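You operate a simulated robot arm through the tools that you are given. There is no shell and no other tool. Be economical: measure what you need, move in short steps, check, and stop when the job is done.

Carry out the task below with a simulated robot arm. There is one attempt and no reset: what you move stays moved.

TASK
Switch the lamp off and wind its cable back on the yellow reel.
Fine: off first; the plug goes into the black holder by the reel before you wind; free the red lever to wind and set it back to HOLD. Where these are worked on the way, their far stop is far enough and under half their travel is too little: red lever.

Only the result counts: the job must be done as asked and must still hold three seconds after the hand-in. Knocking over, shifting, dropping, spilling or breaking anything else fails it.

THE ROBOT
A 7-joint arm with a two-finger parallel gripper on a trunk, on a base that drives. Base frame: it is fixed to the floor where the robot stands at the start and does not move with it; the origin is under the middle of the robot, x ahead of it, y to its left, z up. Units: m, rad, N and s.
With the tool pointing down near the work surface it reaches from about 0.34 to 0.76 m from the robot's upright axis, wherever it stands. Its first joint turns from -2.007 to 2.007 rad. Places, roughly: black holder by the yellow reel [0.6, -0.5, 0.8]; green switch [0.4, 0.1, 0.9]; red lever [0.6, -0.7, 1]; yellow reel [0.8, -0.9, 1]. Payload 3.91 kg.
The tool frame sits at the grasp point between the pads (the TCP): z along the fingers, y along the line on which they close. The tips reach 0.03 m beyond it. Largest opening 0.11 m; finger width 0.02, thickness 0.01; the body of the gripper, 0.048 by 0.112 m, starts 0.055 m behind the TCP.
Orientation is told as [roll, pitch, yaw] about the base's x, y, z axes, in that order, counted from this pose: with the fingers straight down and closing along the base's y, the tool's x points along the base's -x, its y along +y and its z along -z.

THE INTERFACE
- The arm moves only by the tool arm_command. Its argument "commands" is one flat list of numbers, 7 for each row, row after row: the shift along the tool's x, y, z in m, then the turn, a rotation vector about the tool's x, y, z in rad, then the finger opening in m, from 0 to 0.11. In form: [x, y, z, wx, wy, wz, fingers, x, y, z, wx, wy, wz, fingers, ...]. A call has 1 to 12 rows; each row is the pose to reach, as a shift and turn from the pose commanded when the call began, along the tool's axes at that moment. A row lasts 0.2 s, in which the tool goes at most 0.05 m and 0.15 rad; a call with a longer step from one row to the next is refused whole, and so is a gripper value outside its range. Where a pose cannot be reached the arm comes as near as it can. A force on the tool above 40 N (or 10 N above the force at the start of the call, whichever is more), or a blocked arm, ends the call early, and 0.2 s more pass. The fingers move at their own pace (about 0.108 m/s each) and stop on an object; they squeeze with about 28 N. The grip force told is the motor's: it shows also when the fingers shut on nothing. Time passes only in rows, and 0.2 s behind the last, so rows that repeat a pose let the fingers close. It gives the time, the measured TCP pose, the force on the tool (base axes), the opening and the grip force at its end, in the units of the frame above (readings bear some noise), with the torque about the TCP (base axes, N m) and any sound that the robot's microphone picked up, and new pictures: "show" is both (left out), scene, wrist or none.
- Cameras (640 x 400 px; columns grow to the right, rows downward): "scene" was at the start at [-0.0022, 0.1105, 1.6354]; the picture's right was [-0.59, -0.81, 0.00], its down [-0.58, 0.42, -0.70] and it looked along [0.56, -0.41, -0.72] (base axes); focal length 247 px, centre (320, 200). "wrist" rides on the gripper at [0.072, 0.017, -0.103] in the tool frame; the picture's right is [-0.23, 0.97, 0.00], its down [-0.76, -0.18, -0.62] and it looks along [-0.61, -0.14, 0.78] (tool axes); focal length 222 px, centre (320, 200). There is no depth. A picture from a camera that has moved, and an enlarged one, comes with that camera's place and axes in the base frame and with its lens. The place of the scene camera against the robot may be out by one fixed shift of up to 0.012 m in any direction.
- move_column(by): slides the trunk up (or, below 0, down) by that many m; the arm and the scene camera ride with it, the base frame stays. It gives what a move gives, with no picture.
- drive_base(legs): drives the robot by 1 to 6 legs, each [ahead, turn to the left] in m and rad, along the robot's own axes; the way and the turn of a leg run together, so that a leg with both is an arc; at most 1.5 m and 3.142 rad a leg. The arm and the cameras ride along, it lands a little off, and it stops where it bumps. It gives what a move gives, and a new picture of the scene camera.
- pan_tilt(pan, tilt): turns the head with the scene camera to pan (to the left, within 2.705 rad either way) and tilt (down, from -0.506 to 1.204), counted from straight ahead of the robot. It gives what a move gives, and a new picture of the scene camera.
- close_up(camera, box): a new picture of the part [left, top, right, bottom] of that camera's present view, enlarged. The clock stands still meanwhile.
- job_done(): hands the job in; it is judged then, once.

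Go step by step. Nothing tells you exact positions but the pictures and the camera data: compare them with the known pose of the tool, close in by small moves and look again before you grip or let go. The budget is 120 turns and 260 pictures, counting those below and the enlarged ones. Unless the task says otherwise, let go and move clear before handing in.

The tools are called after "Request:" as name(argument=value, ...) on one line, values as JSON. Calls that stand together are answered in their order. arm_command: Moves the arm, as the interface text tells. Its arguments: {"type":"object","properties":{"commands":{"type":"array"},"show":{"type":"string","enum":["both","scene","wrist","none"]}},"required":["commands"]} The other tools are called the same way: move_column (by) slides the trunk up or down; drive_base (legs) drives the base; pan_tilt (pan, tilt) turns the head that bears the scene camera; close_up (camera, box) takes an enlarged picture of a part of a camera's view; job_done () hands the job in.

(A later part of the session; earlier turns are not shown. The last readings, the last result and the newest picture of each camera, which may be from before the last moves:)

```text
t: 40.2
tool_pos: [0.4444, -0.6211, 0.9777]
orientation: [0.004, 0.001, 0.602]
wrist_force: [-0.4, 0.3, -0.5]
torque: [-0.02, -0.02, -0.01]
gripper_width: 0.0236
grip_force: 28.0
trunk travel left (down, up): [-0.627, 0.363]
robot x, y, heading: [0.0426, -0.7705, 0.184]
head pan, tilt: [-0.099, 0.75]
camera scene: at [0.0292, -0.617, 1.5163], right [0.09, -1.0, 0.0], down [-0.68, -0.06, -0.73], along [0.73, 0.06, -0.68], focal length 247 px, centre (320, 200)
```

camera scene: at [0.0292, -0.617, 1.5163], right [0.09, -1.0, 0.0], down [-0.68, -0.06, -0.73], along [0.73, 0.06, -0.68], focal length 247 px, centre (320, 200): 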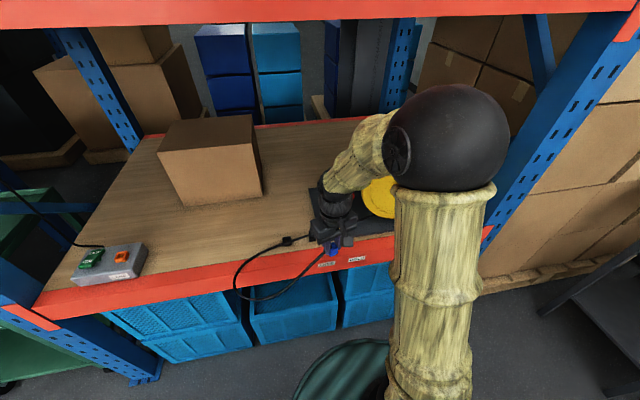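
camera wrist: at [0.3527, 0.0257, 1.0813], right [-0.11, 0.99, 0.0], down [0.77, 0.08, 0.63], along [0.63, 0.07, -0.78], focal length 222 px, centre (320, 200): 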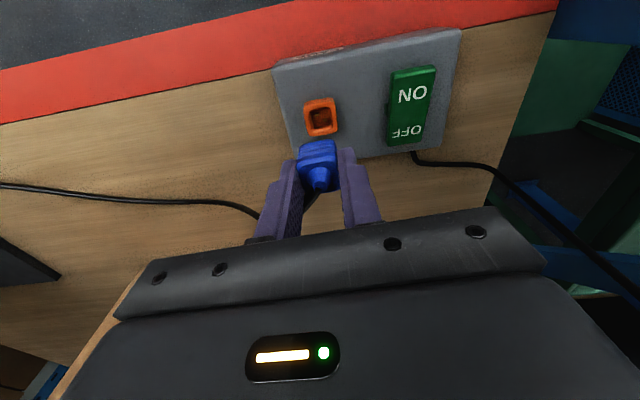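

I move the plug over the black holder and align the hand with the bench again.

Request:
arm_command(commands=[-0.031, 0.011, -0.01, 0, 0, 0.044, 0, -0.062, 0.022, -0.02, 0, 0, 0.088, 0, -0.094, 0.033, -0.03, 0, 0, 0.132, 0, -0.125, 0.045, -0.03, 0, 0, 0.177, 0, -0.156, 0.056, -0.03, 0, 0, 0.221, 0, -0.187, 0.067, -0.03, 0, 0, 0.265, 0, -0.187, 0.067, -0.03, 0, 0, 0.265, 0])

Request:
close_up(camera="wrist", box=[160, 20, 480, 220])

Request:
close_up(camera="scene", box=[210, 180, 370, 300])

```text
t: 41.8
tool_pos: [0.5618, -0.4593, 1.006]
orientation: [0.004, 0.001, 0.335]
wrist_force: [0.3, 0.5, -0.9]
torque: [0.0, -0.01, -0.01]
gripper_width: 0.0238
grip_force: 27.5
trunk travel left (down, up): [-0.627, 0.363]
robot x, y, heading: [0.0418, -0.7704, 0.182]
head pan, tilt: [-0.099, 0.75]
camera scene: at [0.0292, -0.617, 1.5163], right [0.09, -1.0, 0.0], down [-0.68, -0.06, -0.73], along [0.73, 0.06, -0.68], focal length 247 px, centre (320, 200)
camera wrist: at [0.4887, -0.4683, 1.11], right [-0.11, 0.99, 0.0], down [0.78, 0.08, 0.62], along [0.62, 0.07, -0.78], focal length 222 px, centre (320, 200)
```

scene: 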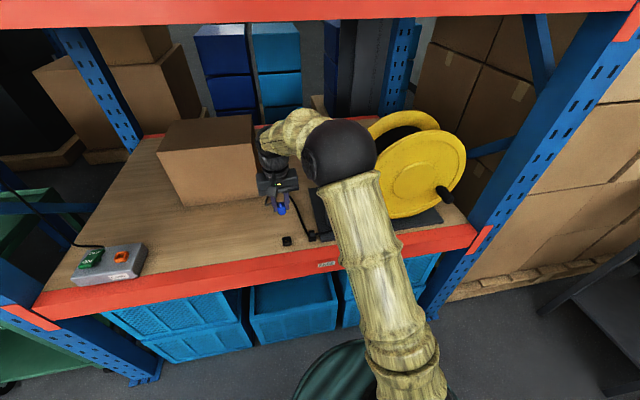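
wrist: 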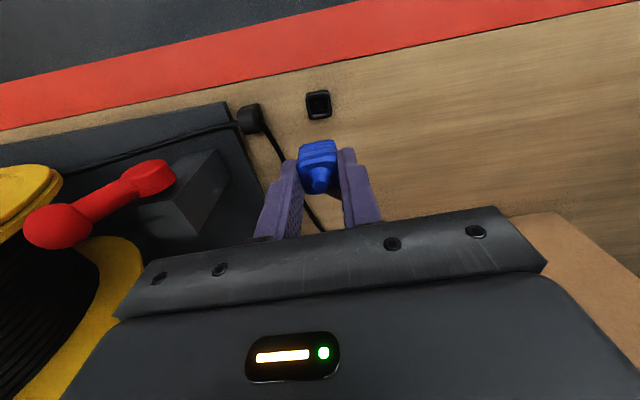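

```text
2.00 times, centred on (320, 120) of wrist
camera zoom: at [0.4887, -0.4683, 1.11], right [-0.11, 0.99, 0.0], down [0.78, 0.08, 0.62], along [0.62, 0.07, -0.78], focal length 444 px, centre (320, 360)
```

zoom: 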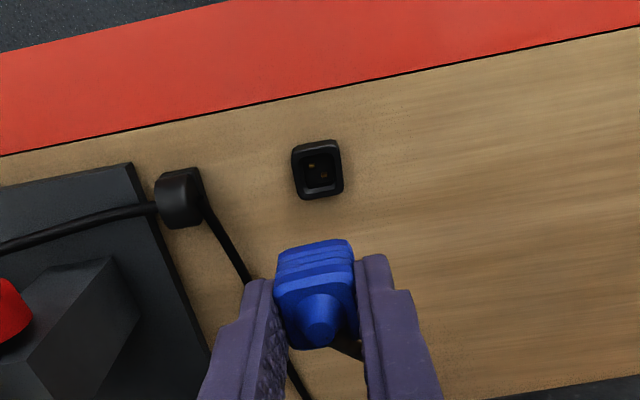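

```text
3.33 times, centred on (290, 240) of scene
camera zoom: at [0.0292, -0.617, 1.5163], right [0.09, -1.0, 0.0], down [-0.68, -0.06, -0.73], along [0.73, 0.06, -0.68], focal length 824 px, centre (420, 67)
```

zoom: 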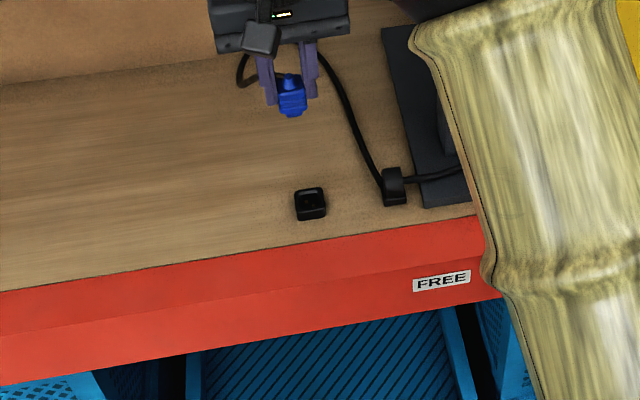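

The holder from the wrist view is at about (0.567, -0.4605). I descend partway and look again.

Request:
arm_command(commands=[-0.005, -0.003, 0.03, 0, 0, 0, 0, -0.005, -0.003, 0.06, 0, 0, 0, 0, -0.005, -0.003, 0.09, 0, 0, 0, 0, -0.005, -0.003, 0.09, 0, 0, 0, 0], show="none")

Request:
close_up(camera="wrist", box=[220, 60, 420, 185])

Request:
close_up(camera="scene", box=[240, 180, 340, 270])

```text
t: 42.8
tool_pos: [0.5661, -0.4622, 0.9184]
orientation: [0.006, 0.001, 0.336]
wrist_force: [0.0, 0.0, 0.2]
torque: [0.0, 0.0, 0.0]
gripper_width: 0.0237
grip_force: 28.2
trunk travel left (down, up): [-0.627, 0.363]
robot x, y, heading: [0.0417, -0.7686, 0.19]
head pan, tilt: [-0.099, 0.75]
```

```text
3.20 times, centred on (320, 122) of wrist
camera zoom: at [0.4931, -0.4731, 1.021], right [-0.11, 0.99, 0.0], down [0.78, 0.08, 0.62], along [0.62, 0.07, -0.78], focal length 711 px, centre (320, 448)
```

zoom: 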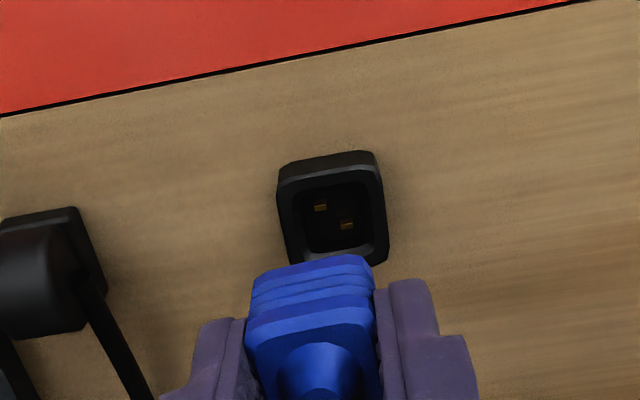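

```text
4.44 times, centred on (290, 225) of scene
camera zoom: at [0.0293, -0.617, 1.5163], right [0.09, -1.0, 0.0], down [-0.68, -0.06, -0.73], along [0.73, 0.06, -0.68], focal length 1099 px, centre (453, 89)
```

zoom: 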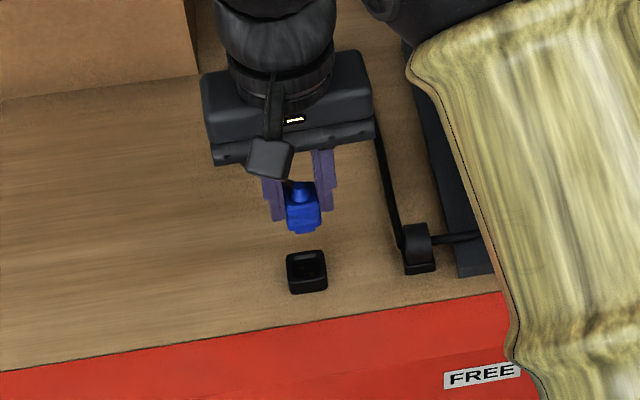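

The holder has the same slot layout and yaw as the socket; I need about 2.5 mm sideways and 1 mm forward. I descend and press in gently.

Request:
arm_command(commands=[-0.001, 0.0025, 0, 0, 0, 0, 0, -0.001, 0.0025, 0.015, 0, 0, 0, 0, -0.001, 0.0025, 0.027, 0, 0, 0, 0, -0.001, 0.0025, 0.035, 0, 0, 0, 0, -0.001, 0.0025, 0.035, 0, 0, 0, 0], show="none")

Request:
close_up(camera="wrist", box=[220, 80, 420, 205])

Request:
close_up(camera="scene", box=[260, 210, 340, 270])

```text
t: 44.0
tool_pos: [0.5659, -0.4572, 0.8825]
orientation: [0.002, 0.002, 0.338]
wrist_force: [-0.2, 0.0, -0.8]
torque: [0.0, -0.04, 0.01]
gripper_width: 0.0238
grip_force: 28.6
trunk travel left (down, up): [-0.627, 0.363]
robot x, y, heading: [0.0429, -0.7673, 0.186]
head pan, tilt: [-0.099, 0.75]
```

```text
3.20 times, centred on (320, 142) of wrist
camera zoom: at [0.493, -0.4675, 0.9854], right [-0.11, 0.99, 0.0], down [0.78, 0.08, 0.62], along [0.62, 0.07, -0.78], focal length 711 px, centre (320, 384)
```

zoom: 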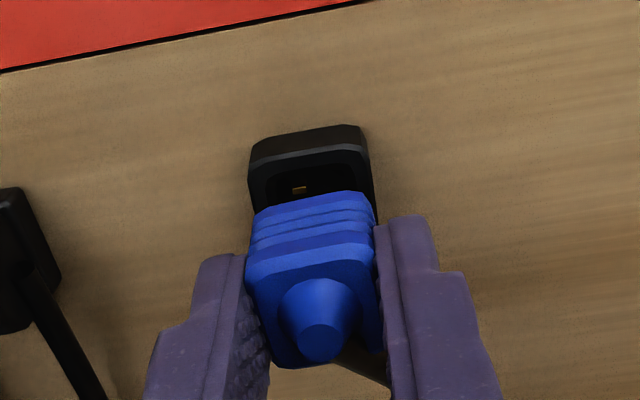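

```text
6.67 times, centred on (300, 240) of scene
camera zoom: at [0.0293, -0.617, 1.5163], right [0.09, -1.0, 0.0], down [-0.68, -0.06, -0.73], along [0.73, 0.06, -0.68], focal length 1649 px, centre (453, -67)
```

zoom: 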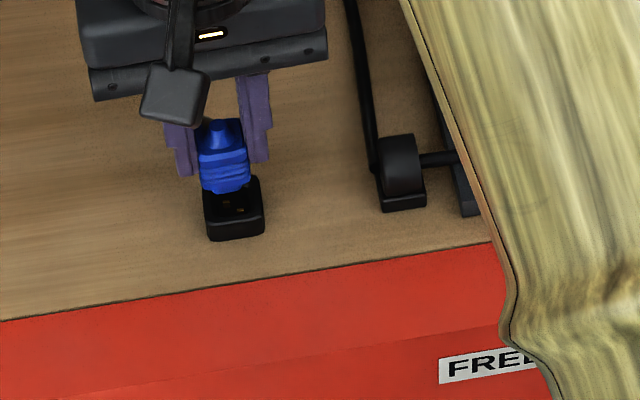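

Aligned within about a millimetre. I shift 1 mm back sideways and push in.

Request:
arm_command(commands=[0, -0.0012, 0.006, 0, 0, 0, 0, 0, -0.0012, 0.011, 0, 0, 0, 0, 0, -0.0012, 0.015, 0, 0, 0, 0, 0, -0.0012, 0.019, 0, 0, 0, 0, 0, -0.0012, 0.023, 0, 0, 0, 0], show="none")

Request:
close_up(camera="wrist", box=[220, 80, 420, 205])

Request:
close_up(camera="scene", box=[260, 210, 340, 270])

```text
t: 45.2
tool_pos: [0.5683, -0.4598, 0.862]
orientation: [0.005, -0.002, 0.335]
wrist_force: [9.2, 3.5, 10.2]
torque: [0.22, -0.37, -0.07]
gripper_width: 0.0239
grip_force: 27.7
trunk travel left (down, up): [-0.627, 0.363]
robot x, y, heading: [0.0456, -0.7697, 0.185]
head pan, tilt: [-0.099, 0.75]
```

```text
3.20 times, centred on (320, 142) of wrist
camera zoom: at [0.494, -0.469, 0.9638], right [-0.11, 0.99, 0.01], down [0.78, 0.08, 0.62], along [0.62, 0.07, -0.78], focal length 711 px, centre (320, 384)
```

zoom: 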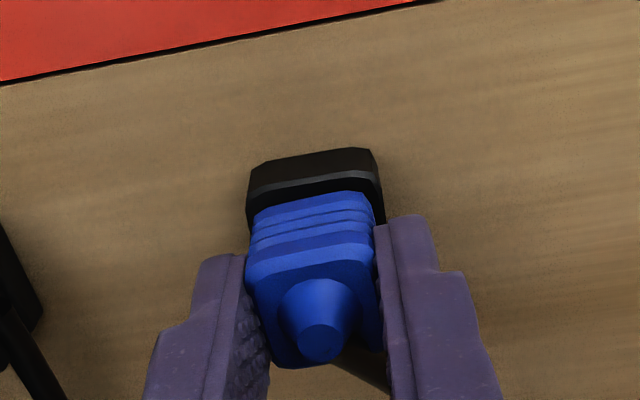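

```text
6.67 times, centred on (300, 240) of scene
camera zoom: at [0.0294, -0.6172, 1.5165], right [0.09, -1.0, 0.0], down [-0.68, -0.06, -0.73], along [0.73, 0.06, -0.68], focal length 1649 px, centre (453, -67)
```

zoom: 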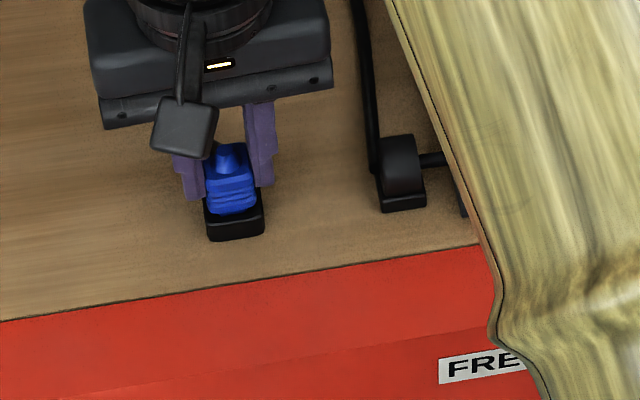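

It looks seated just as in the orange socket. I press a touch more to make sure, watching the force.

Request:
arm_command(commands=[0, 0, 0.003, 0, 0, 0, 0, 0, 0, 0.006, 0, 0, 0, 0], show="none")

Request:
close_up(camera="wrist", box=[220, 80, 420, 205])

```text
t: 45.8
tool_pos: [0.5685, -0.4589, 0.853]
orientation: [0.005, -0.002, 0.336]
wrist_force: [18.4, 6.1, 10.3]
torque: [0.33, -0.77, -0.18]
gripper_width: 0.024
grip_force: 28.7
trunk travel left (down, up): [-0.627, 0.363]
robot x, y, heading: [0.0426, -0.7703, 0.182]
head pan, tilt: [-0.099, 0.75]
```

```text
3.20 times, centred on (320, 142) of wrist
camera zoom: at [0.4945, -0.4697, 0.9556], right [-0.11, 0.99, 0.0], down [0.78, 0.08, 0.62], along [0.62, 0.07, -0.78], focal length 711 px, centre (320, 384)
```

zoom: 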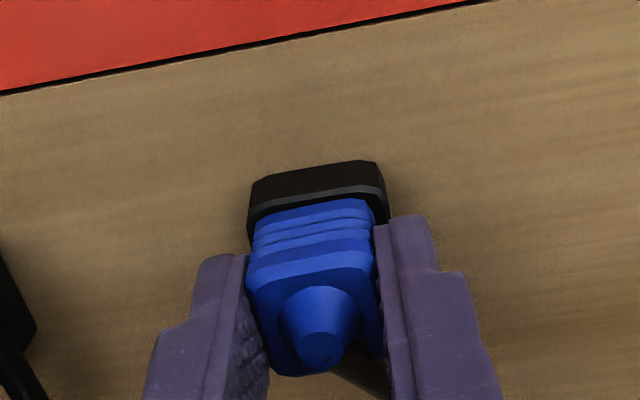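

The plug goes in with a sideways force pushing me forward, so I yield 2 mm forward and press a bit more.

Request:
arm_command(commands=[-0.002, 0.0, 0, 0, 0, 0, 0, -0.002, 0, 0.004, 0, 0, 0, 0, -0.002, 0, 0.007, 0, 0, 0, 0], show="none")

Request:
close_up(camera="wrist", box=[220, 80, 420, 205])

Request:
close_up(camera="scene", box=[260, 210, 340, 270])

```text
t: 46.6
tool_pos: [0.568, -0.4592, 0.8472]
orientation: [0.006, 0.001, 0.337]
wrist_force: [3.5, -2.9, 24.7]
torque: [-0.07, -0.01, -0.06]
gripper_width: 0.0242
grip_force: 27.7
trunk travel left (down, up): [-0.627, 0.363]
robot x, y, heading: [0.0441, -0.7678, 0.186]
head pan, tilt: [-0.099, 0.75]
```

```text
3.20 times, centred on (320, 142) of wrist
camera zoom: at [0.4937, -0.4698, 0.9497], right [-0.11, 0.99, 0.0], down [0.78, 0.08, 0.62], along [0.62, 0.07, -0.78], focal length 711 px, centre (320, 384)
```

zoom: 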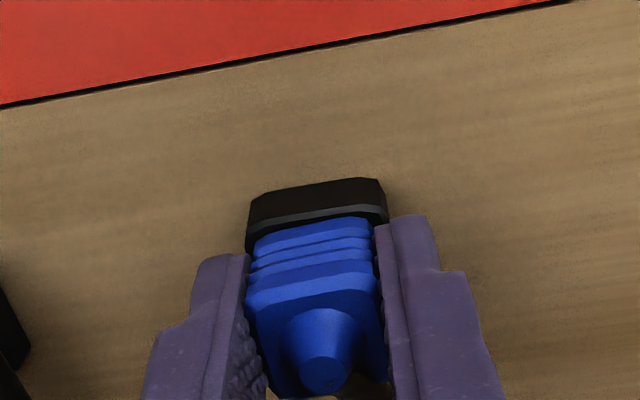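

```text
6.67 times, centred on (300, 240) of scene
camera zoom: at [0.0273, -0.6188, 1.5166], right [0.09, -1.0, 0.0], down [-0.68, -0.06, -0.73], along [0.73, 0.06, -0.68], focal length 1649 px, centre (453, -67)
```

zoom: 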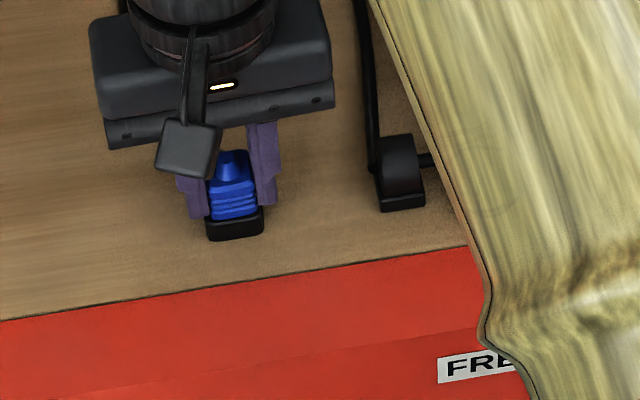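

The plug is at the bottom of the holder (25 N up). I open and rise to check it.

Request:
arm_command(commands=[0, 0, 0, 0, 0, 0, 0.03, 0, 0, 0, 0, 0, 0, 0.045, 0, 0, -0.02, 0, 0, 0, 0.05, 0, 0, -0.05, 0, 0, 0, 0.05, 0, 0, -0.09, 0, 0, 0, 0.05, 0, 0, -0.13, 0, 0, 0, 0.05])

Request:
close_up(camera="wrist", box=[160, 20, 480, 220])

Request:
close_up(camera="scene", box=[260, 200, 340, 260])

```text
t: 48.0
tool_pos: [0.5686, -0.4606, 0.9764]
orientation: [0.006, 0.003, 0.337]
wrist_force: [-0.7, 0.4, -0.3]
torque: [-0.03, 0.03, 0.02]
gripper_width: 0.0502
grip_force: 0.0
trunk travel left (down, up): [-0.627, 0.363]
robot x, y, heading: [0.0404, -0.7685, 0.189]
head pan, tilt: [-0.099, 0.75]
camera scene: at [0.0288, -0.6173, 1.5162], right [0.09, -1.0, 0.0], down [-0.68, -0.06, -0.73], along [0.73, 0.06, -0.68], focal length 247 px, centre (320, 200)
camera wrist: at [0.4952, -0.4701, 1.0795], right [-0.11, 0.99, 0.0], down [0.78, 0.08, 0.62], along [0.62, 0.07, -0.78], focal length 222 px, centre (320, 200)
```

scene: 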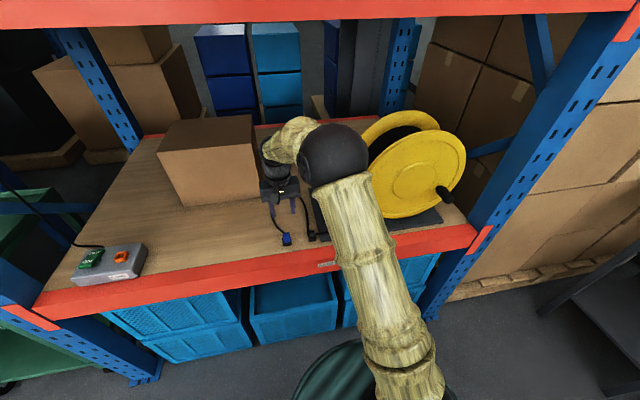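
wrist: 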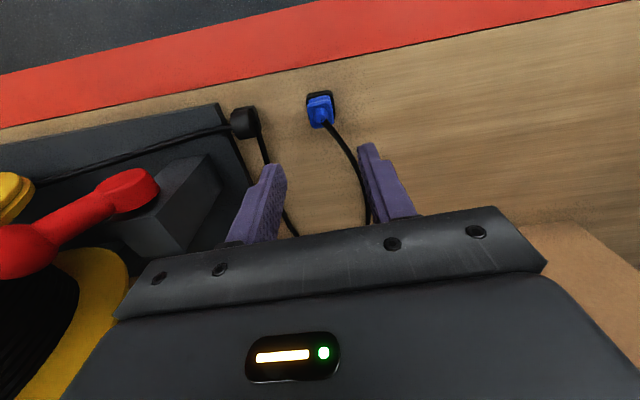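

```text
2.00 times, centred on (320, 120) of wrist
camera zoom: at [0.4952, -0.4701, 1.0795], right [-0.11, 0.99, 0.0], down [0.78, 0.08, 0.62], along [0.62, 0.07, -0.78], focal length 444 px, centre (320, 360)
```

zoom: 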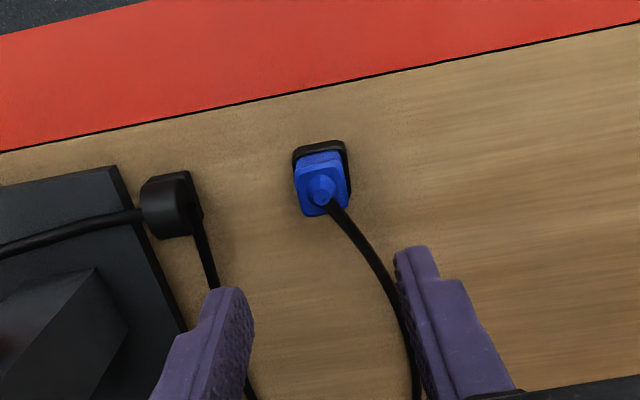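

```text
6.67 times, centred on (300, 230) of scene
camera zoom: at [0.0288, -0.6173, 1.5162], right [0.09, -1.0, 0.0], down [-0.68, -0.06, -0.73], along [0.73, 0.06, -0.68], focal length 1649 px, centre (453, 0)
```

zoom: 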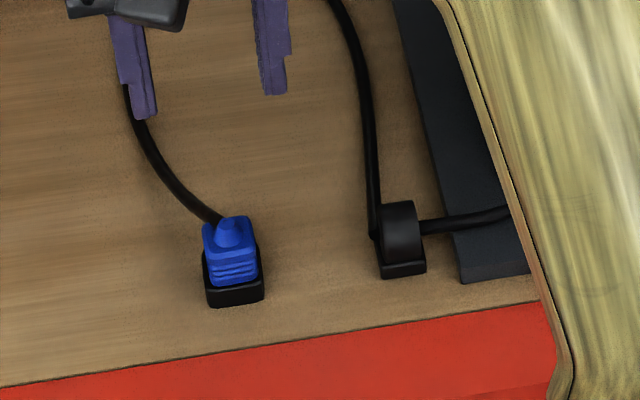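

The plug sits in the holder with slack cable. The lever ball is at about (0.642, -0.661, 0.972), leaning right; I will push it left with closed fingers, so I rise and go over to its right side.

Request:
arm_command(commands=[0, 0, -0.04, 0, 0, 0, 0.05, 0, 0, -0.08, 0, 0, 0, 0.05, 0, 0, -0.11, 0, 0, 0, 0.02, -0.001, -0.049, -0.11, 0, 0, 0, 0, -0.002, -0.098, -0.11, 0, 0, 0, 0, -0.003, -0.147, -0.11, 0, 0, 0, 0, -0.004, -0.196, -0.11, 0, 0, 0, 0, -0.004, -0.245, -0.11, 0, 0, 0, 0, -0.004, -0.245, -0.11, 0, 0, 0, 0])

```text
t: 50.0
tool_pos: [0.6528, -0.6896, 1.0866]
orientation: [0.006, 0.001, 0.338]
wrist_force: [0.2, -0.6, -0.9]
torque: [0.01, -0.02, -0.01]
gripper_width: 0.0002
grip_force: 27.9
trunk travel left (down, up): [-0.627, 0.363]
robot x, y, heading: [0.0403, -0.7682, 0.182]
head pan, tilt: [-0.099, 0.75]
camera scene: at [0.0292, -0.6171, 1.5163], right [0.09, -1.0, 0.0], down [-0.68, -0.06, -0.73], along [0.73, 0.06, -0.68], focal length 247 px, centre (320, 200)
camera wrist: at [0.5792, -0.6994, 1.1891], right [-0.11, 0.99, 0.0], down [0.78, 0.08, 0.62], along [0.62, 0.07, -0.78], focal length 222 px, centre (320, 200)
```

scene: 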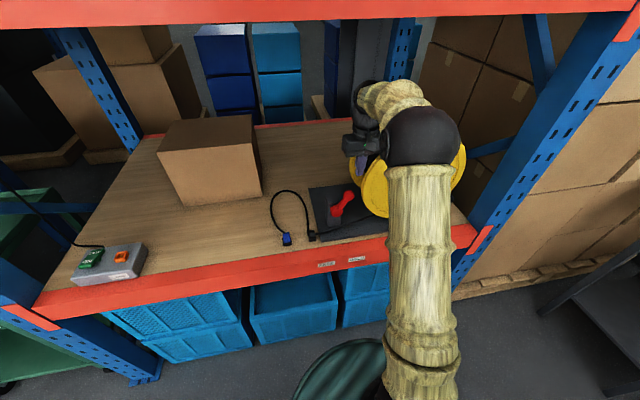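
wrist: 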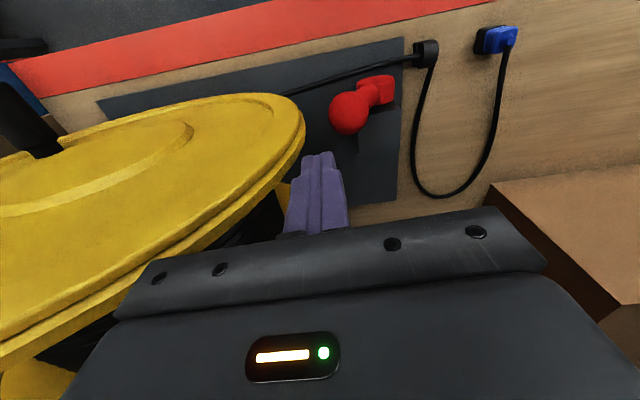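

The yellow flange is close to the lever's right side, so a vertical descent is tight. I tilt the hand 45° so it comes in from the front, then check.

Request:
arm_command(commands=[0.008, 0, 0, 0, -0.131, 0, 0, 0.016, 0, 0, 0, -0.262, 0, 0, 0.024, 0, 0, 0, -0.393, 0, 0, 0.032, 0, 0, 0, -0.524, 0, 0, 0.04, 0, 0, 0, -0.655, 0, 0, 0.04, 0, 0.0, 0, -0.785, 0, 0, 0.04, 0, 0, 0, -0.785, 0, 0])

```text
t: 51.6
tool_pos: [0.6156, -0.7024, 1.0865]
orientation: [0.006, -0.784, 0.333]
wrist_force: [-0.2, 0.5, 0.0]
torque: [-0.04, -0.02, -0.03]
gripper_width: 0.0
grip_force: 27.4
trunk travel left (down, up): [-0.627, 0.363]
robot x, y, heading: [0.0427, -0.7707, 0.186]
head pan, tilt: [-0.099, 0.75]
camera scene: at [0.0293, -0.6166, 1.5162], right [0.09, -1.0, 0.0], down [-0.68, -0.06, -0.73], along [0.73, 0.06, -0.68], focal length 247 px, centre (320, 200)
camera wrist: at [0.4931, -0.7289, 1.1079], right [-0.17, 0.97, 0.16], down [0.15, -0.14, 0.98], along [0.97, 0.19, -0.13], focal length 222 px, centre (320, 200)
```

scene: 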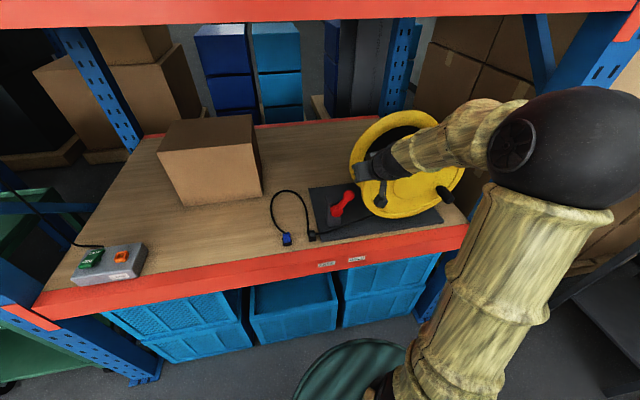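
wrist: 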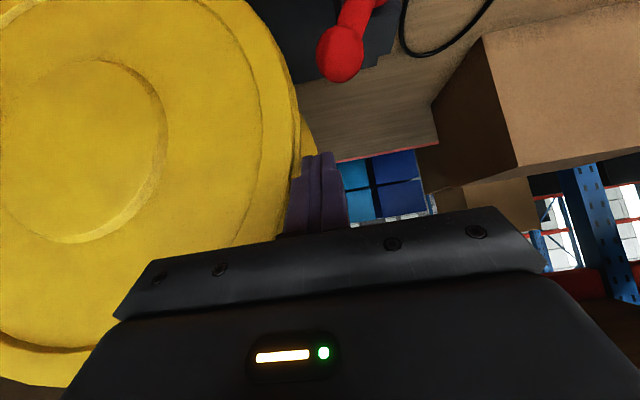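

The ball checks out at (0.645, -0.663, 0.972). I lower toward its right side, stopping short to look.

Request:
arm_command(commands=[0.018, 0, 0.029, 0, 0, 0, 0, 0.035, 0, 0.058, 0, 0, 0, 0, 0.045, 0, 0.073, 0, 0, 0, 0, 0.045, 0, 0.073, 0, 0, 0, 0])

Request:
close_up(camera="scene", box=[310, 130, 470, 250])

```text
t: 52.6
tool_pos: [0.6298, -0.6966, 1.0065]
orientation: [0.006, -0.787, 0.332]
wrist_force: [-23.4, -9.3, 16.8]
torque: [-0.1, -0.37, -0.37]
gripper_width: 0.0
grip_force: 28.0
trunk travel left (down, up): [-0.627, 0.363]
robot x, y, heading: [0.04, -0.7708, 0.187]
head pan, tilt: [-0.099, 0.75]
camera scene: at [0.0237, -0.6187, 1.5166], right [0.09, -1.0, 0.0], down [-0.68, -0.06, -0.73], along [0.73, 0.06, -0.68], focal length 247 px, centre (320, 200)
camera wrist: at [0.5074, -0.7234, 1.0268], right [-0.17, 0.97, 0.16], down [0.15, -0.14, 0.98], along [0.97, 0.19, -0.12], focal length 222 px, centre (320, 200)
```

scene: 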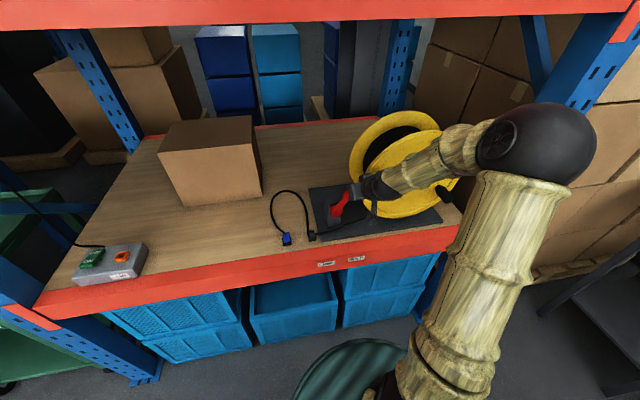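
wrist: 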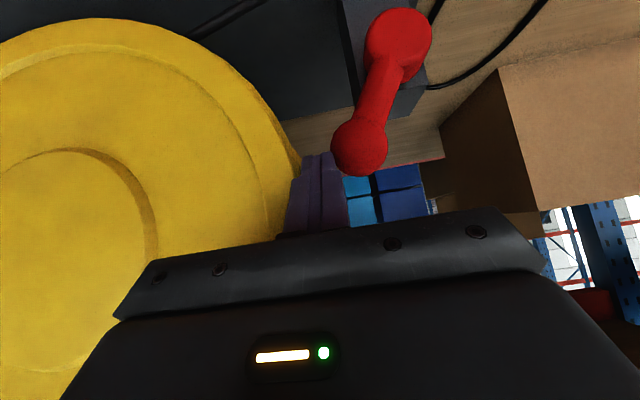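

```text
3.33 times, centred on (390, 190) of scene
camera zoom: at [0.0237, -0.6187, 1.5166], right [0.09, -1.0, 0.0], down [-0.68, -0.06, -0.73], along [0.73, 0.06, -0.68], focal length 824 px, centre (87, 233)
```

zoom: 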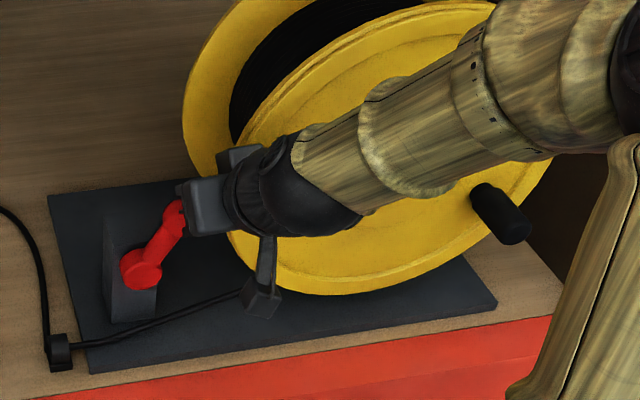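

The fingertip met the front of the yellow flange; I back off at once. The gap beside the ball is about 2 cm, so I will use opened fingers as a cage: one thin finger fits right of the ball.

Request:
arm_command(commands=[0, 0, -0.02, 0, 0, 0, 0, 0, 0, -0.04, 0, 0, 0, 0, 0.0057, 0.02, -0.04, 0, 0, 0, 0.03, 0.0057, 0.035, -0.04, 0, 0, 0, 0.05, 0.0057, 0.035, -0.04, 0, 0, 0, 0.05])

Request:
close_up(camera="wrist", box=[200, 30, 440, 230])

```text
t: 53.8
tool_pos: [0.5941, -0.6726, 1.0274]
orientation: [0.006, -0.782, 0.331]
wrist_force: [-0.2, -0.1, 0.6]
torque: [0.01, 0.02, 0.02]
gripper_width: 0.0503
grip_force: 0.0
trunk travel left (down, up): [-0.627, 0.363]
robot x, y, heading: [0.0393, -0.7698, 0.184]
head pan, tilt: [-0.099, 0.75]
camera scene: at [0.0292, -0.6172, 1.5163], right [0.09, -1.0, 0.0], down [-0.68, -0.06, -0.73], along [0.73, 0.06, -0.68], focal length 247 px, centre (320, 200)
camera wrist: at [0.4712, -0.6999, 1.0487], right [-0.17, 0.97, 0.16], down [0.16, -0.14, 0.98], along [0.97, 0.19, -0.13], focal length 222 px, centre (320, 200)
```

scene: 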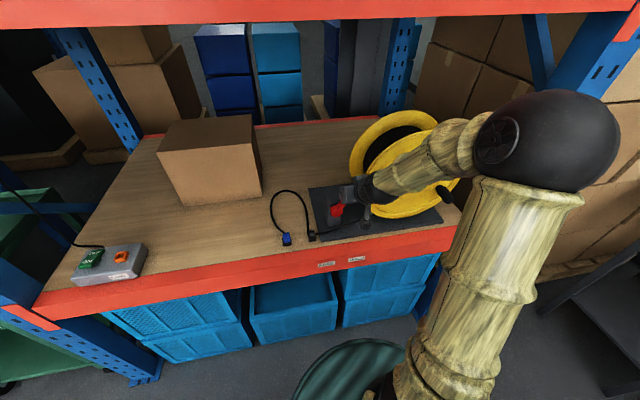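
wrist: 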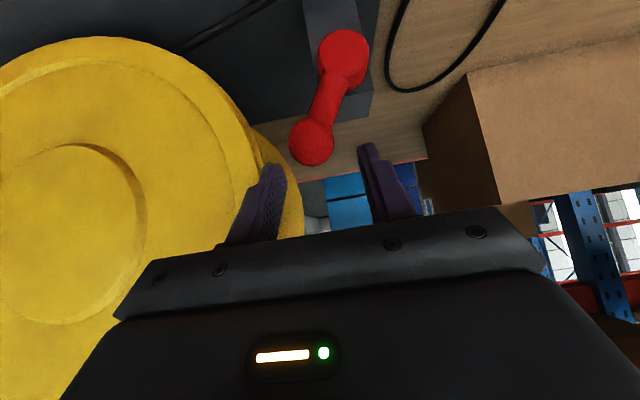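

```text
2.00 times, centred on (320, 130) of wrist
camera zoom: at [0.4712, -0.6999, 1.0487], right [-0.17, 0.97, 0.16], down [0.16, -0.14, 0.98], along [0.97, 0.19, -0.13], focal length 444 px, centre (320, 340)
```

zoom: 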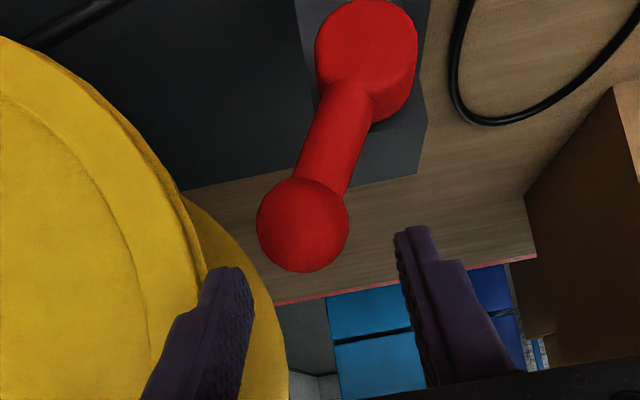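

The ball is larger than I thought (radius about 0.018) with 2.2 cm between it and the flange. I open to 0.063 and slide in along the fingers.

Request:
arm_command(commands=[0, 0, 0, 0, 0, 0, 0.063, 0, 0, 0.015, 0, 0, 0, 0.063, 0, 0, 0.03, 0, 0, 0, 0.063, 0, 0, 0.03, 0, 0, 0, 0.063], show="none")

Request:
close_up(camera="wrist", box=[200, 30, 440, 230])

```text
t: 54.8
tool_pos: [0.6133, -0.6659, 1.0063]
orientation: [0.005, -0.786, 0.33]
wrist_force: [-0.7, -0.4, 0.1]
torque: [0.03, -0.04, 0.0]
gripper_width: 0.063
grip_force: 0.1
trunk travel left (down, up): [-0.627, 0.363]
robot x, y, heading: [0.0391, -0.7674, 0.179]
head pan, tilt: [-0.099, 0.75]
```

```text
2.00 times, centred on (320, 130) of wrist
camera zoom: at [0.4911, -0.6924, 1.0271], right [-0.17, 0.97, 0.16], down [0.15, -0.14, 0.98], along [0.97, 0.19, -0.13], focal length 444 px, centre (320, 340)
```

zoom: 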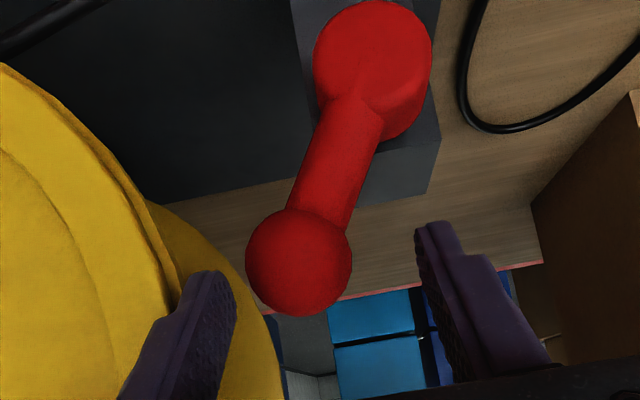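

The right finger is near the flange, so I shift 3 mm left and go the last bit in.

Request:
arm_command(commands=[0, 0.003, 0, 0, 0, 0, 0.063, 0, 0.003, 0.006, 0, 0, 0, 0.063, 0, 0.003, 0.012, 0, 0, 0, 0.063, 0, 0.003, 0.016, 0, 0, 0, 0.063], show="none")

Request:
close_up(camera="wrist", box=[200, 30, 440, 230])

```text
t: 55.8
tool_pos: [0.6236, -0.6588, 0.9933]
orientation: [0.004, -0.781, 0.333]
wrist_force: [0.1, 0.5, -0.7]
torque: [0.0, 0.0, -0.01]
gripper_width: 0.0632
grip_force: 0.0
trunk travel left (down, up): [-0.627, 0.363]
robot x, y, heading: [0.04, -0.7675, 0.183]
head pan, tilt: [-0.099, 0.75]
```

```text
2.00 times, centred on (320, 130) of wrist
camera zoom: at [0.5008, -0.6856, 1.0157], right [-0.17, 0.97, 0.16], down [0.16, -0.14, 0.98], along [0.97, 0.19, -0.13], focal length 444 px, centre (320, 340)
```

zoom: 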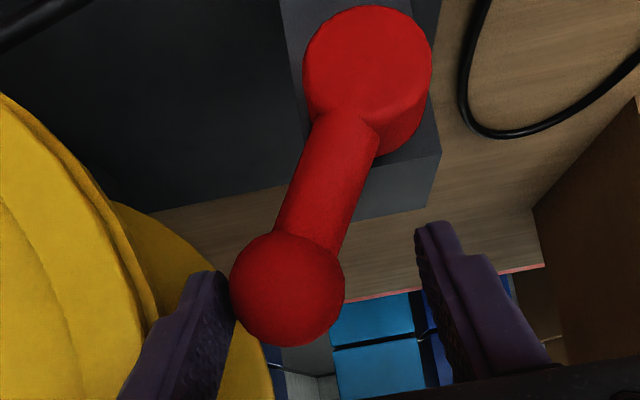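

The finger is beside the ball with no contact force. I push left in small steps.

Request:
arm_command(commands=[0, 0.012, 0, 0, 0, 0, 0.063, 0, 0.024, 0, 0, 0, 0, 0.063, 0, 0.036, 0, 0, 0, 0, 0.063, 0, 0.048, 0, 0, 0, 0, 0.063], show="none")

Request:
close_up(camera="wrist", box=[200, 30, 440, 230])

```text
t: 56.8
tool_pos: [0.6072, -0.6136, 0.9931]
orientation: [0.008, -0.779, 0.333]
wrist_force: [-0.4, -0.3, -0.2]
torque: [-0.01, 0.0, 0.02]
gripper_width: 0.063
grip_force: 0.1
trunk travel left (down, up): [-0.627, 0.363]
robot x, y, heading: [0.0395, -0.7699, 0.19]
head pan, tilt: [-0.099, 0.75]
```

```text
2.00 times, centred on (320, 130) of wrist
camera zoom: at [0.484, -0.6407, 1.0158], right [-0.17, 0.97, 0.16], down [0.16, -0.14, 0.98], along [0.97, 0.19, -0.13], focal length 444 px, centre (320, 340)
```

zoom: 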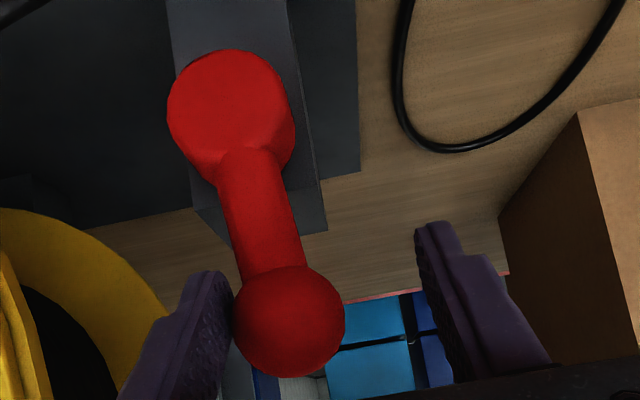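

The lever has passed the top. I go on to its left stop.

Request:
arm_command(commands=[0, 0.012, 0, 0, 0, 0, 0.063, 0, 0.022, 0, 0, 0, 0, 0.063, 0, 0.03, 0, 0, 0, 0, 0.063, 0, 0.038, 0, 0, 0, 0, 0.063, 0, 0.046, 0, 0, 0, 0, 0.063, 0, 0.054, 0, 0, 0, 0, 0.063], show="none")

Request:
close_up(camera="wrist", box=[200, 30, 440, 230])

Request:
close_up(camera="scene", box=[290, 150, 450, 270])

```text
t: 58.2
tool_pos: [0.5949, -0.5808, 0.9952]
orientation: [0.0, -0.787, 0.311]
wrist_force: [8.1, -23.9, 0.6]
torque: [-0.69, -0.22, -0.38]
gripper_width: 0.076
grip_force: 12.5
trunk travel left (down, up): [-0.627, 0.363]
robot x, y, heading: [0.0469, -0.7688, 0.183]
head pan, tilt: [-0.099, 0.75]
stopped in row 6: the force on the tool passed its limit at 43 N (the readings are from after the stop); the commanded pose is now the measured one
```

```text
2.00 times, centred on (320, 130) of wrist
camera zoom: at [0.4725, -0.6043, 1.0155], right [-0.15, 0.98, 0.16], down [0.15, -0.14, 0.98], along [0.98, 0.17, -0.12], focal length 444 px, centre (320, 340)
```

zoom: 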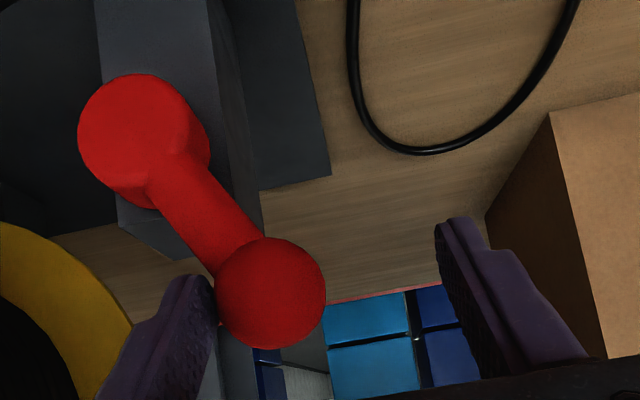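

```text
3.33 times, centred on (370, 210) of scene
camera zoom: at [0.0307, -0.6198, 1.5166], right [0.08, -1.0, 0.0], down [-0.68, -0.05, -0.73], along [0.73, 0.06, -0.68], focal length 824 px, centre (153, 167)
```

zoom: 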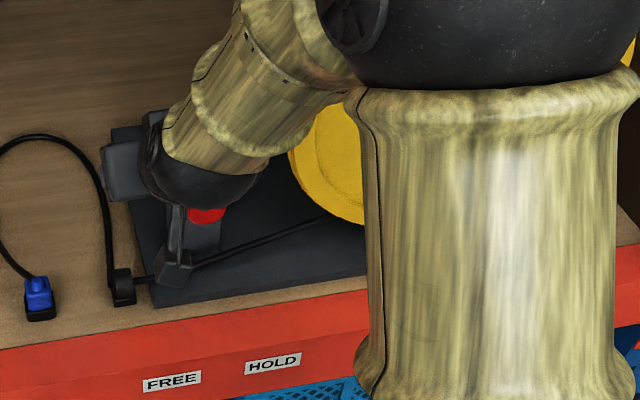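

The lever is at its far FREE stop (43 N). I ease off and withdraw the hand up and back, then look at lever and crank.

Request:
arm_command(commands=[0, -0.012, 0, 0, 0, 0, 0.07, 0, -0.012, -0.03, 0, 0, 0, 0.07, 0, -0.012, -0.06, 0, 0, 0, 0.07, 0, 0.02, -0.1, 0, 0, 0, 0.07, 0, 0.06, -0.14, 0, 0, 0, 0.07, 0, 0.1, -0.16, 0, 0, 0, 0.07])

Request:
close_up(camera="scene", box=[290, 100, 490, 260])

```text
refused: row 4 steps farther than a row can; nothing moved
```

```text
2.50 times, centred on (390, 180) of scene
camera zoom: at [0.0307, -0.6198, 1.5166], right [0.08, -1.0, 0.0], down [-0.68, -0.05, -0.73], along [0.73, 0.06, -0.68], focal length 618 px, centre (145, 250)
```

zoom: 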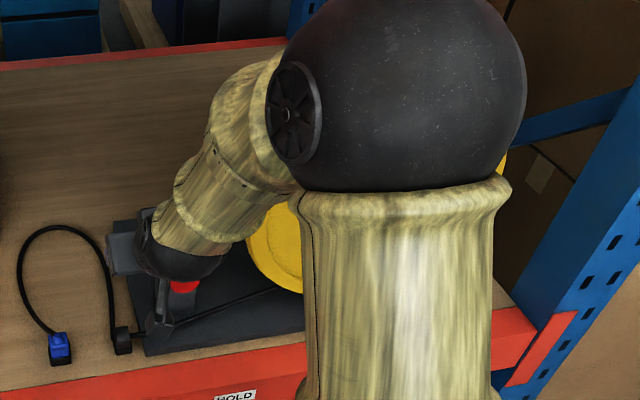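

One row was too long; I repeat with smaller steps.

Request:
arm_command(commands=[0, -0.012, 0, 0, 0, 0, 0.07, 0, -0.012, -0.03, 0, 0, 0, 0.07, 0, -0.012, -0.06, 0, 0, 0, 0.07, 0, 0.01, -0.095, 0, 0, 0, 0.07, 0, 0.04, -0.13, 0, 0, 0, 0.07, 0, 0.08, -0.15, 0, 0, 0, 0.07, 0, 0.12, -0.16, 0, 0, 0, 0.07])

Request:
close_up(camera="scene", box=[290, 100, 490, 260])

```text
t: 59.8
tool_pos: [0.4437, -0.4916, 1.1048]
orientation: [-0.011, -0.786, 0.331]
wrist_force: [-2.3, 0.1, -0.1]
torque: [-0.04, -0.08, -0.13]
gripper_width: 0.0702
grip_force: 0.0
trunk travel left (down, up): [-0.627, 0.363]
robot x, y, heading: [0.0425, -0.7699, 0.185]
head pan, tilt: [-0.099, 0.75]
camera scene: at [0.0259, -0.6117, 1.5156], right [0.09, -1.0, 0.0], down [-0.68, -0.06, -0.73], along [0.73, 0.06, -0.68], focal length 247 px, centre (320, 200)
camera wrist: at [0.3213, -0.5166, 1.1265], right [-0.16, 0.98, 0.15], down [0.15, -0.13, 0.98], along [0.98, 0.18, -0.12], focal length 222 px, centre (320, 200)
```

scene: 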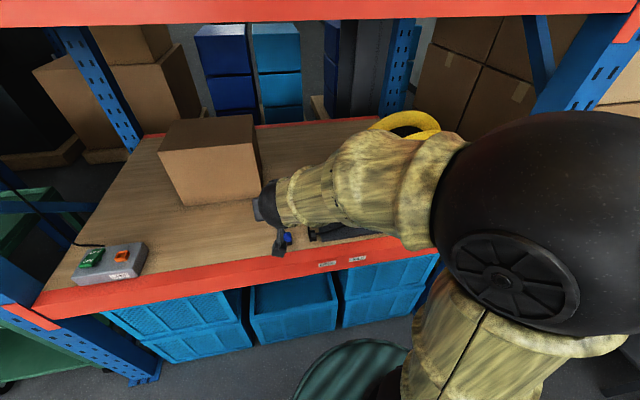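
wrist: 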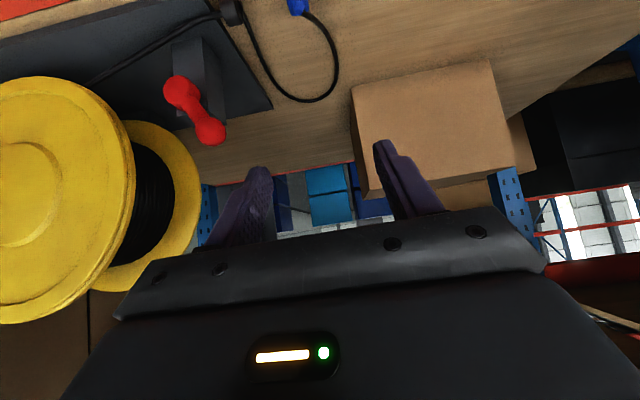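

```text
2.50 times, centred on (390, 180) of scene
camera zoom: at [0.0259, -0.6117, 1.5156], right [0.09, -1.0, 0.0], down [-0.68, -0.06, -0.73], along [0.73, 0.06, -0.68], focal length 618 px, centre (145, 250)
```

zoom: 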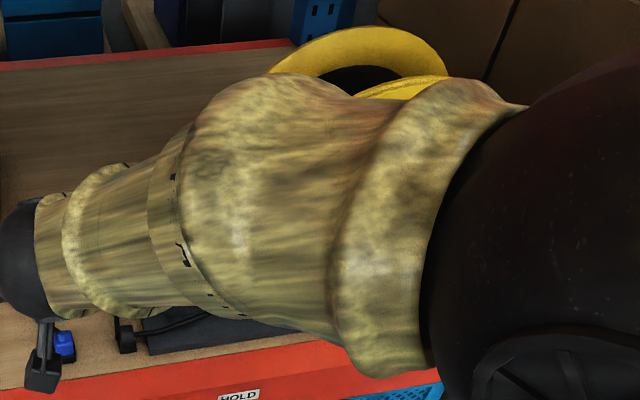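

The lever now leans left at FREE. I swing the hand to point horizontally and move right along the front toward the crank knob (about s 1.19 along the bench).

Request:
arm_command(commands=[0.01, -0.043, 0, 0, -0.112, 0, 0.07, 0.02, -0.086, 0, 0, -0.224, 0, 0.07, 0.03, -0.129, 0, 0, -0.336, 0, 0.07, 0.04, -0.172, 0, 0, -0.448, 0, 0.07, 0.05, -0.215, 0, 0, -0.56, 0, 0.07, 0.06, -0.258, 0, 0, -0.672, 0, 0.07, 0.07, -0.3, 0, 0, -0.785, 0, 0.07, 0.07, -0.3, 0, 0, -0.785, 0, 0.07])

```text
t: 61.6
tool_pos: [0.5459, -0.8205, 1.0586]
orientation: [1.509, -1.57, -1.184]
wrist_force: [-0.2, -0.1, 0.4]
torque: [0.01, 0.03, 0.01]
gripper_width: 0.0699
grip_force: 0.0
out of reach, approached as far as the arm can: row 3, 4, 5, 6, 7, 8
trunk travel left (down, up): [-0.627, 0.363]
robot x, y, heading: [0.0426, -0.7712, 0.185]
head pan, tilt: [-0.099, 0.75]
camera scene: at [0.0296, -0.6172, 1.5163], right [0.08, -1.0, 0.0], down [-0.68, -0.06, -0.73], along [0.73, 0.06, -0.68], focal length 247 px, centre (320, 200)
camera wrist: at [0.4423, -0.8399, 0.9854], right [-0.31, 0.92, 0.23], down [-0.53, -0.37, 0.76], along [0.79, 0.11, 0.61], focal length 222 px, centre (320, 200)
```

scene: 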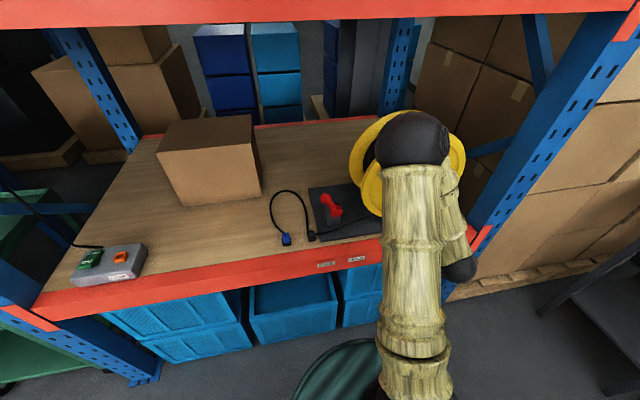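
wrist: 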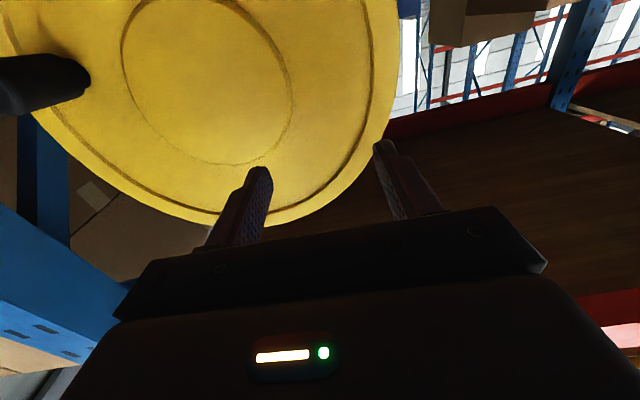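

The arm is too folded from here, so the base must stand farther back and right. I back off in an arc, then realign.

Request:
drive_base(legs=[[-0.45, 0.8], [0, -1.1]])

```text
t: 68.9
tool_pos: [0.1353, -1.2132, 1.0581]
orientation: [1.224, -1.571, -1.205]
wrist_force: [0.6, 1.3, 0.2]
torque: [0.02, 0.02, 0.04]
gripper_width: 0.0699
grip_force: 0.0
trunk travel left (down, up): [-0.627, 0.363]
robot x, y, heading: [-0.3304, -1.0111, -0.121]
head pan, tilt: [-0.099, 0.75]
camera scene: at [-0.2984, -0.8652, 1.5163], right [-0.22, -0.98, 0.0], down [-0.67, 0.15, -0.73], along [0.71, -0.16, -0.68], focal length 247 px, centre (320, 200)
```

scene: 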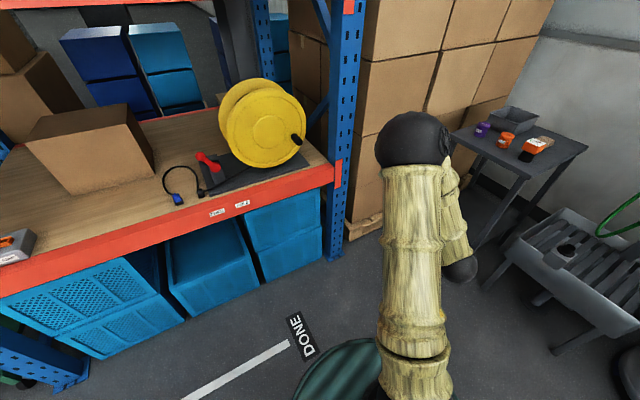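

A clear view of reel, lever and plug. I zoom in to fix the reel's geometry.

Request:
close_up(camera="scene", box=[150, 60, 350, 220])

Request:
close_up(camera="scene", box=[210, 70, 320, 180])

```text
2.50 times, centred on (250, 140) of scene
camera zoom: at [-0.2984, -0.8652, 1.5163], right [-0.22, -0.98, 0.0], down [-0.67, 0.15, -0.73], along [0.71, -0.16, -0.68], focal length 618 px, centre (495, 350)
```

zoom: 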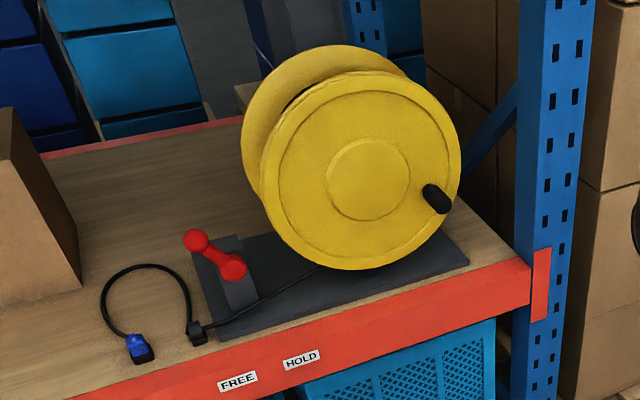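

```text
3.64 times, centred on (265, 125) of scene
camera zoom: at [-0.2984, -0.8652, 1.5163], right [-0.22, -0.98, 0.0], down [-0.67, 0.15, -0.73], along [0.71, -0.16, -0.68], focal length 899 px, centre (520, 473)
```

zoom: 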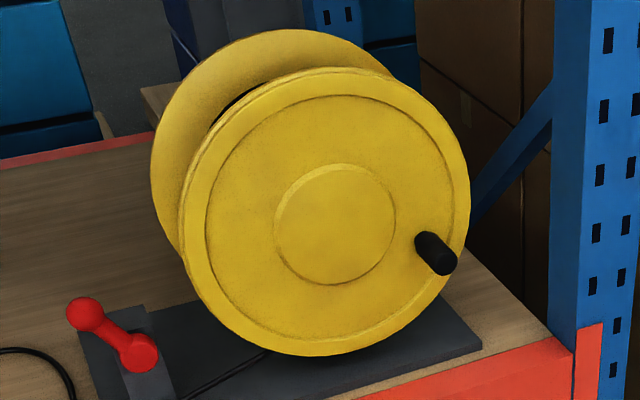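

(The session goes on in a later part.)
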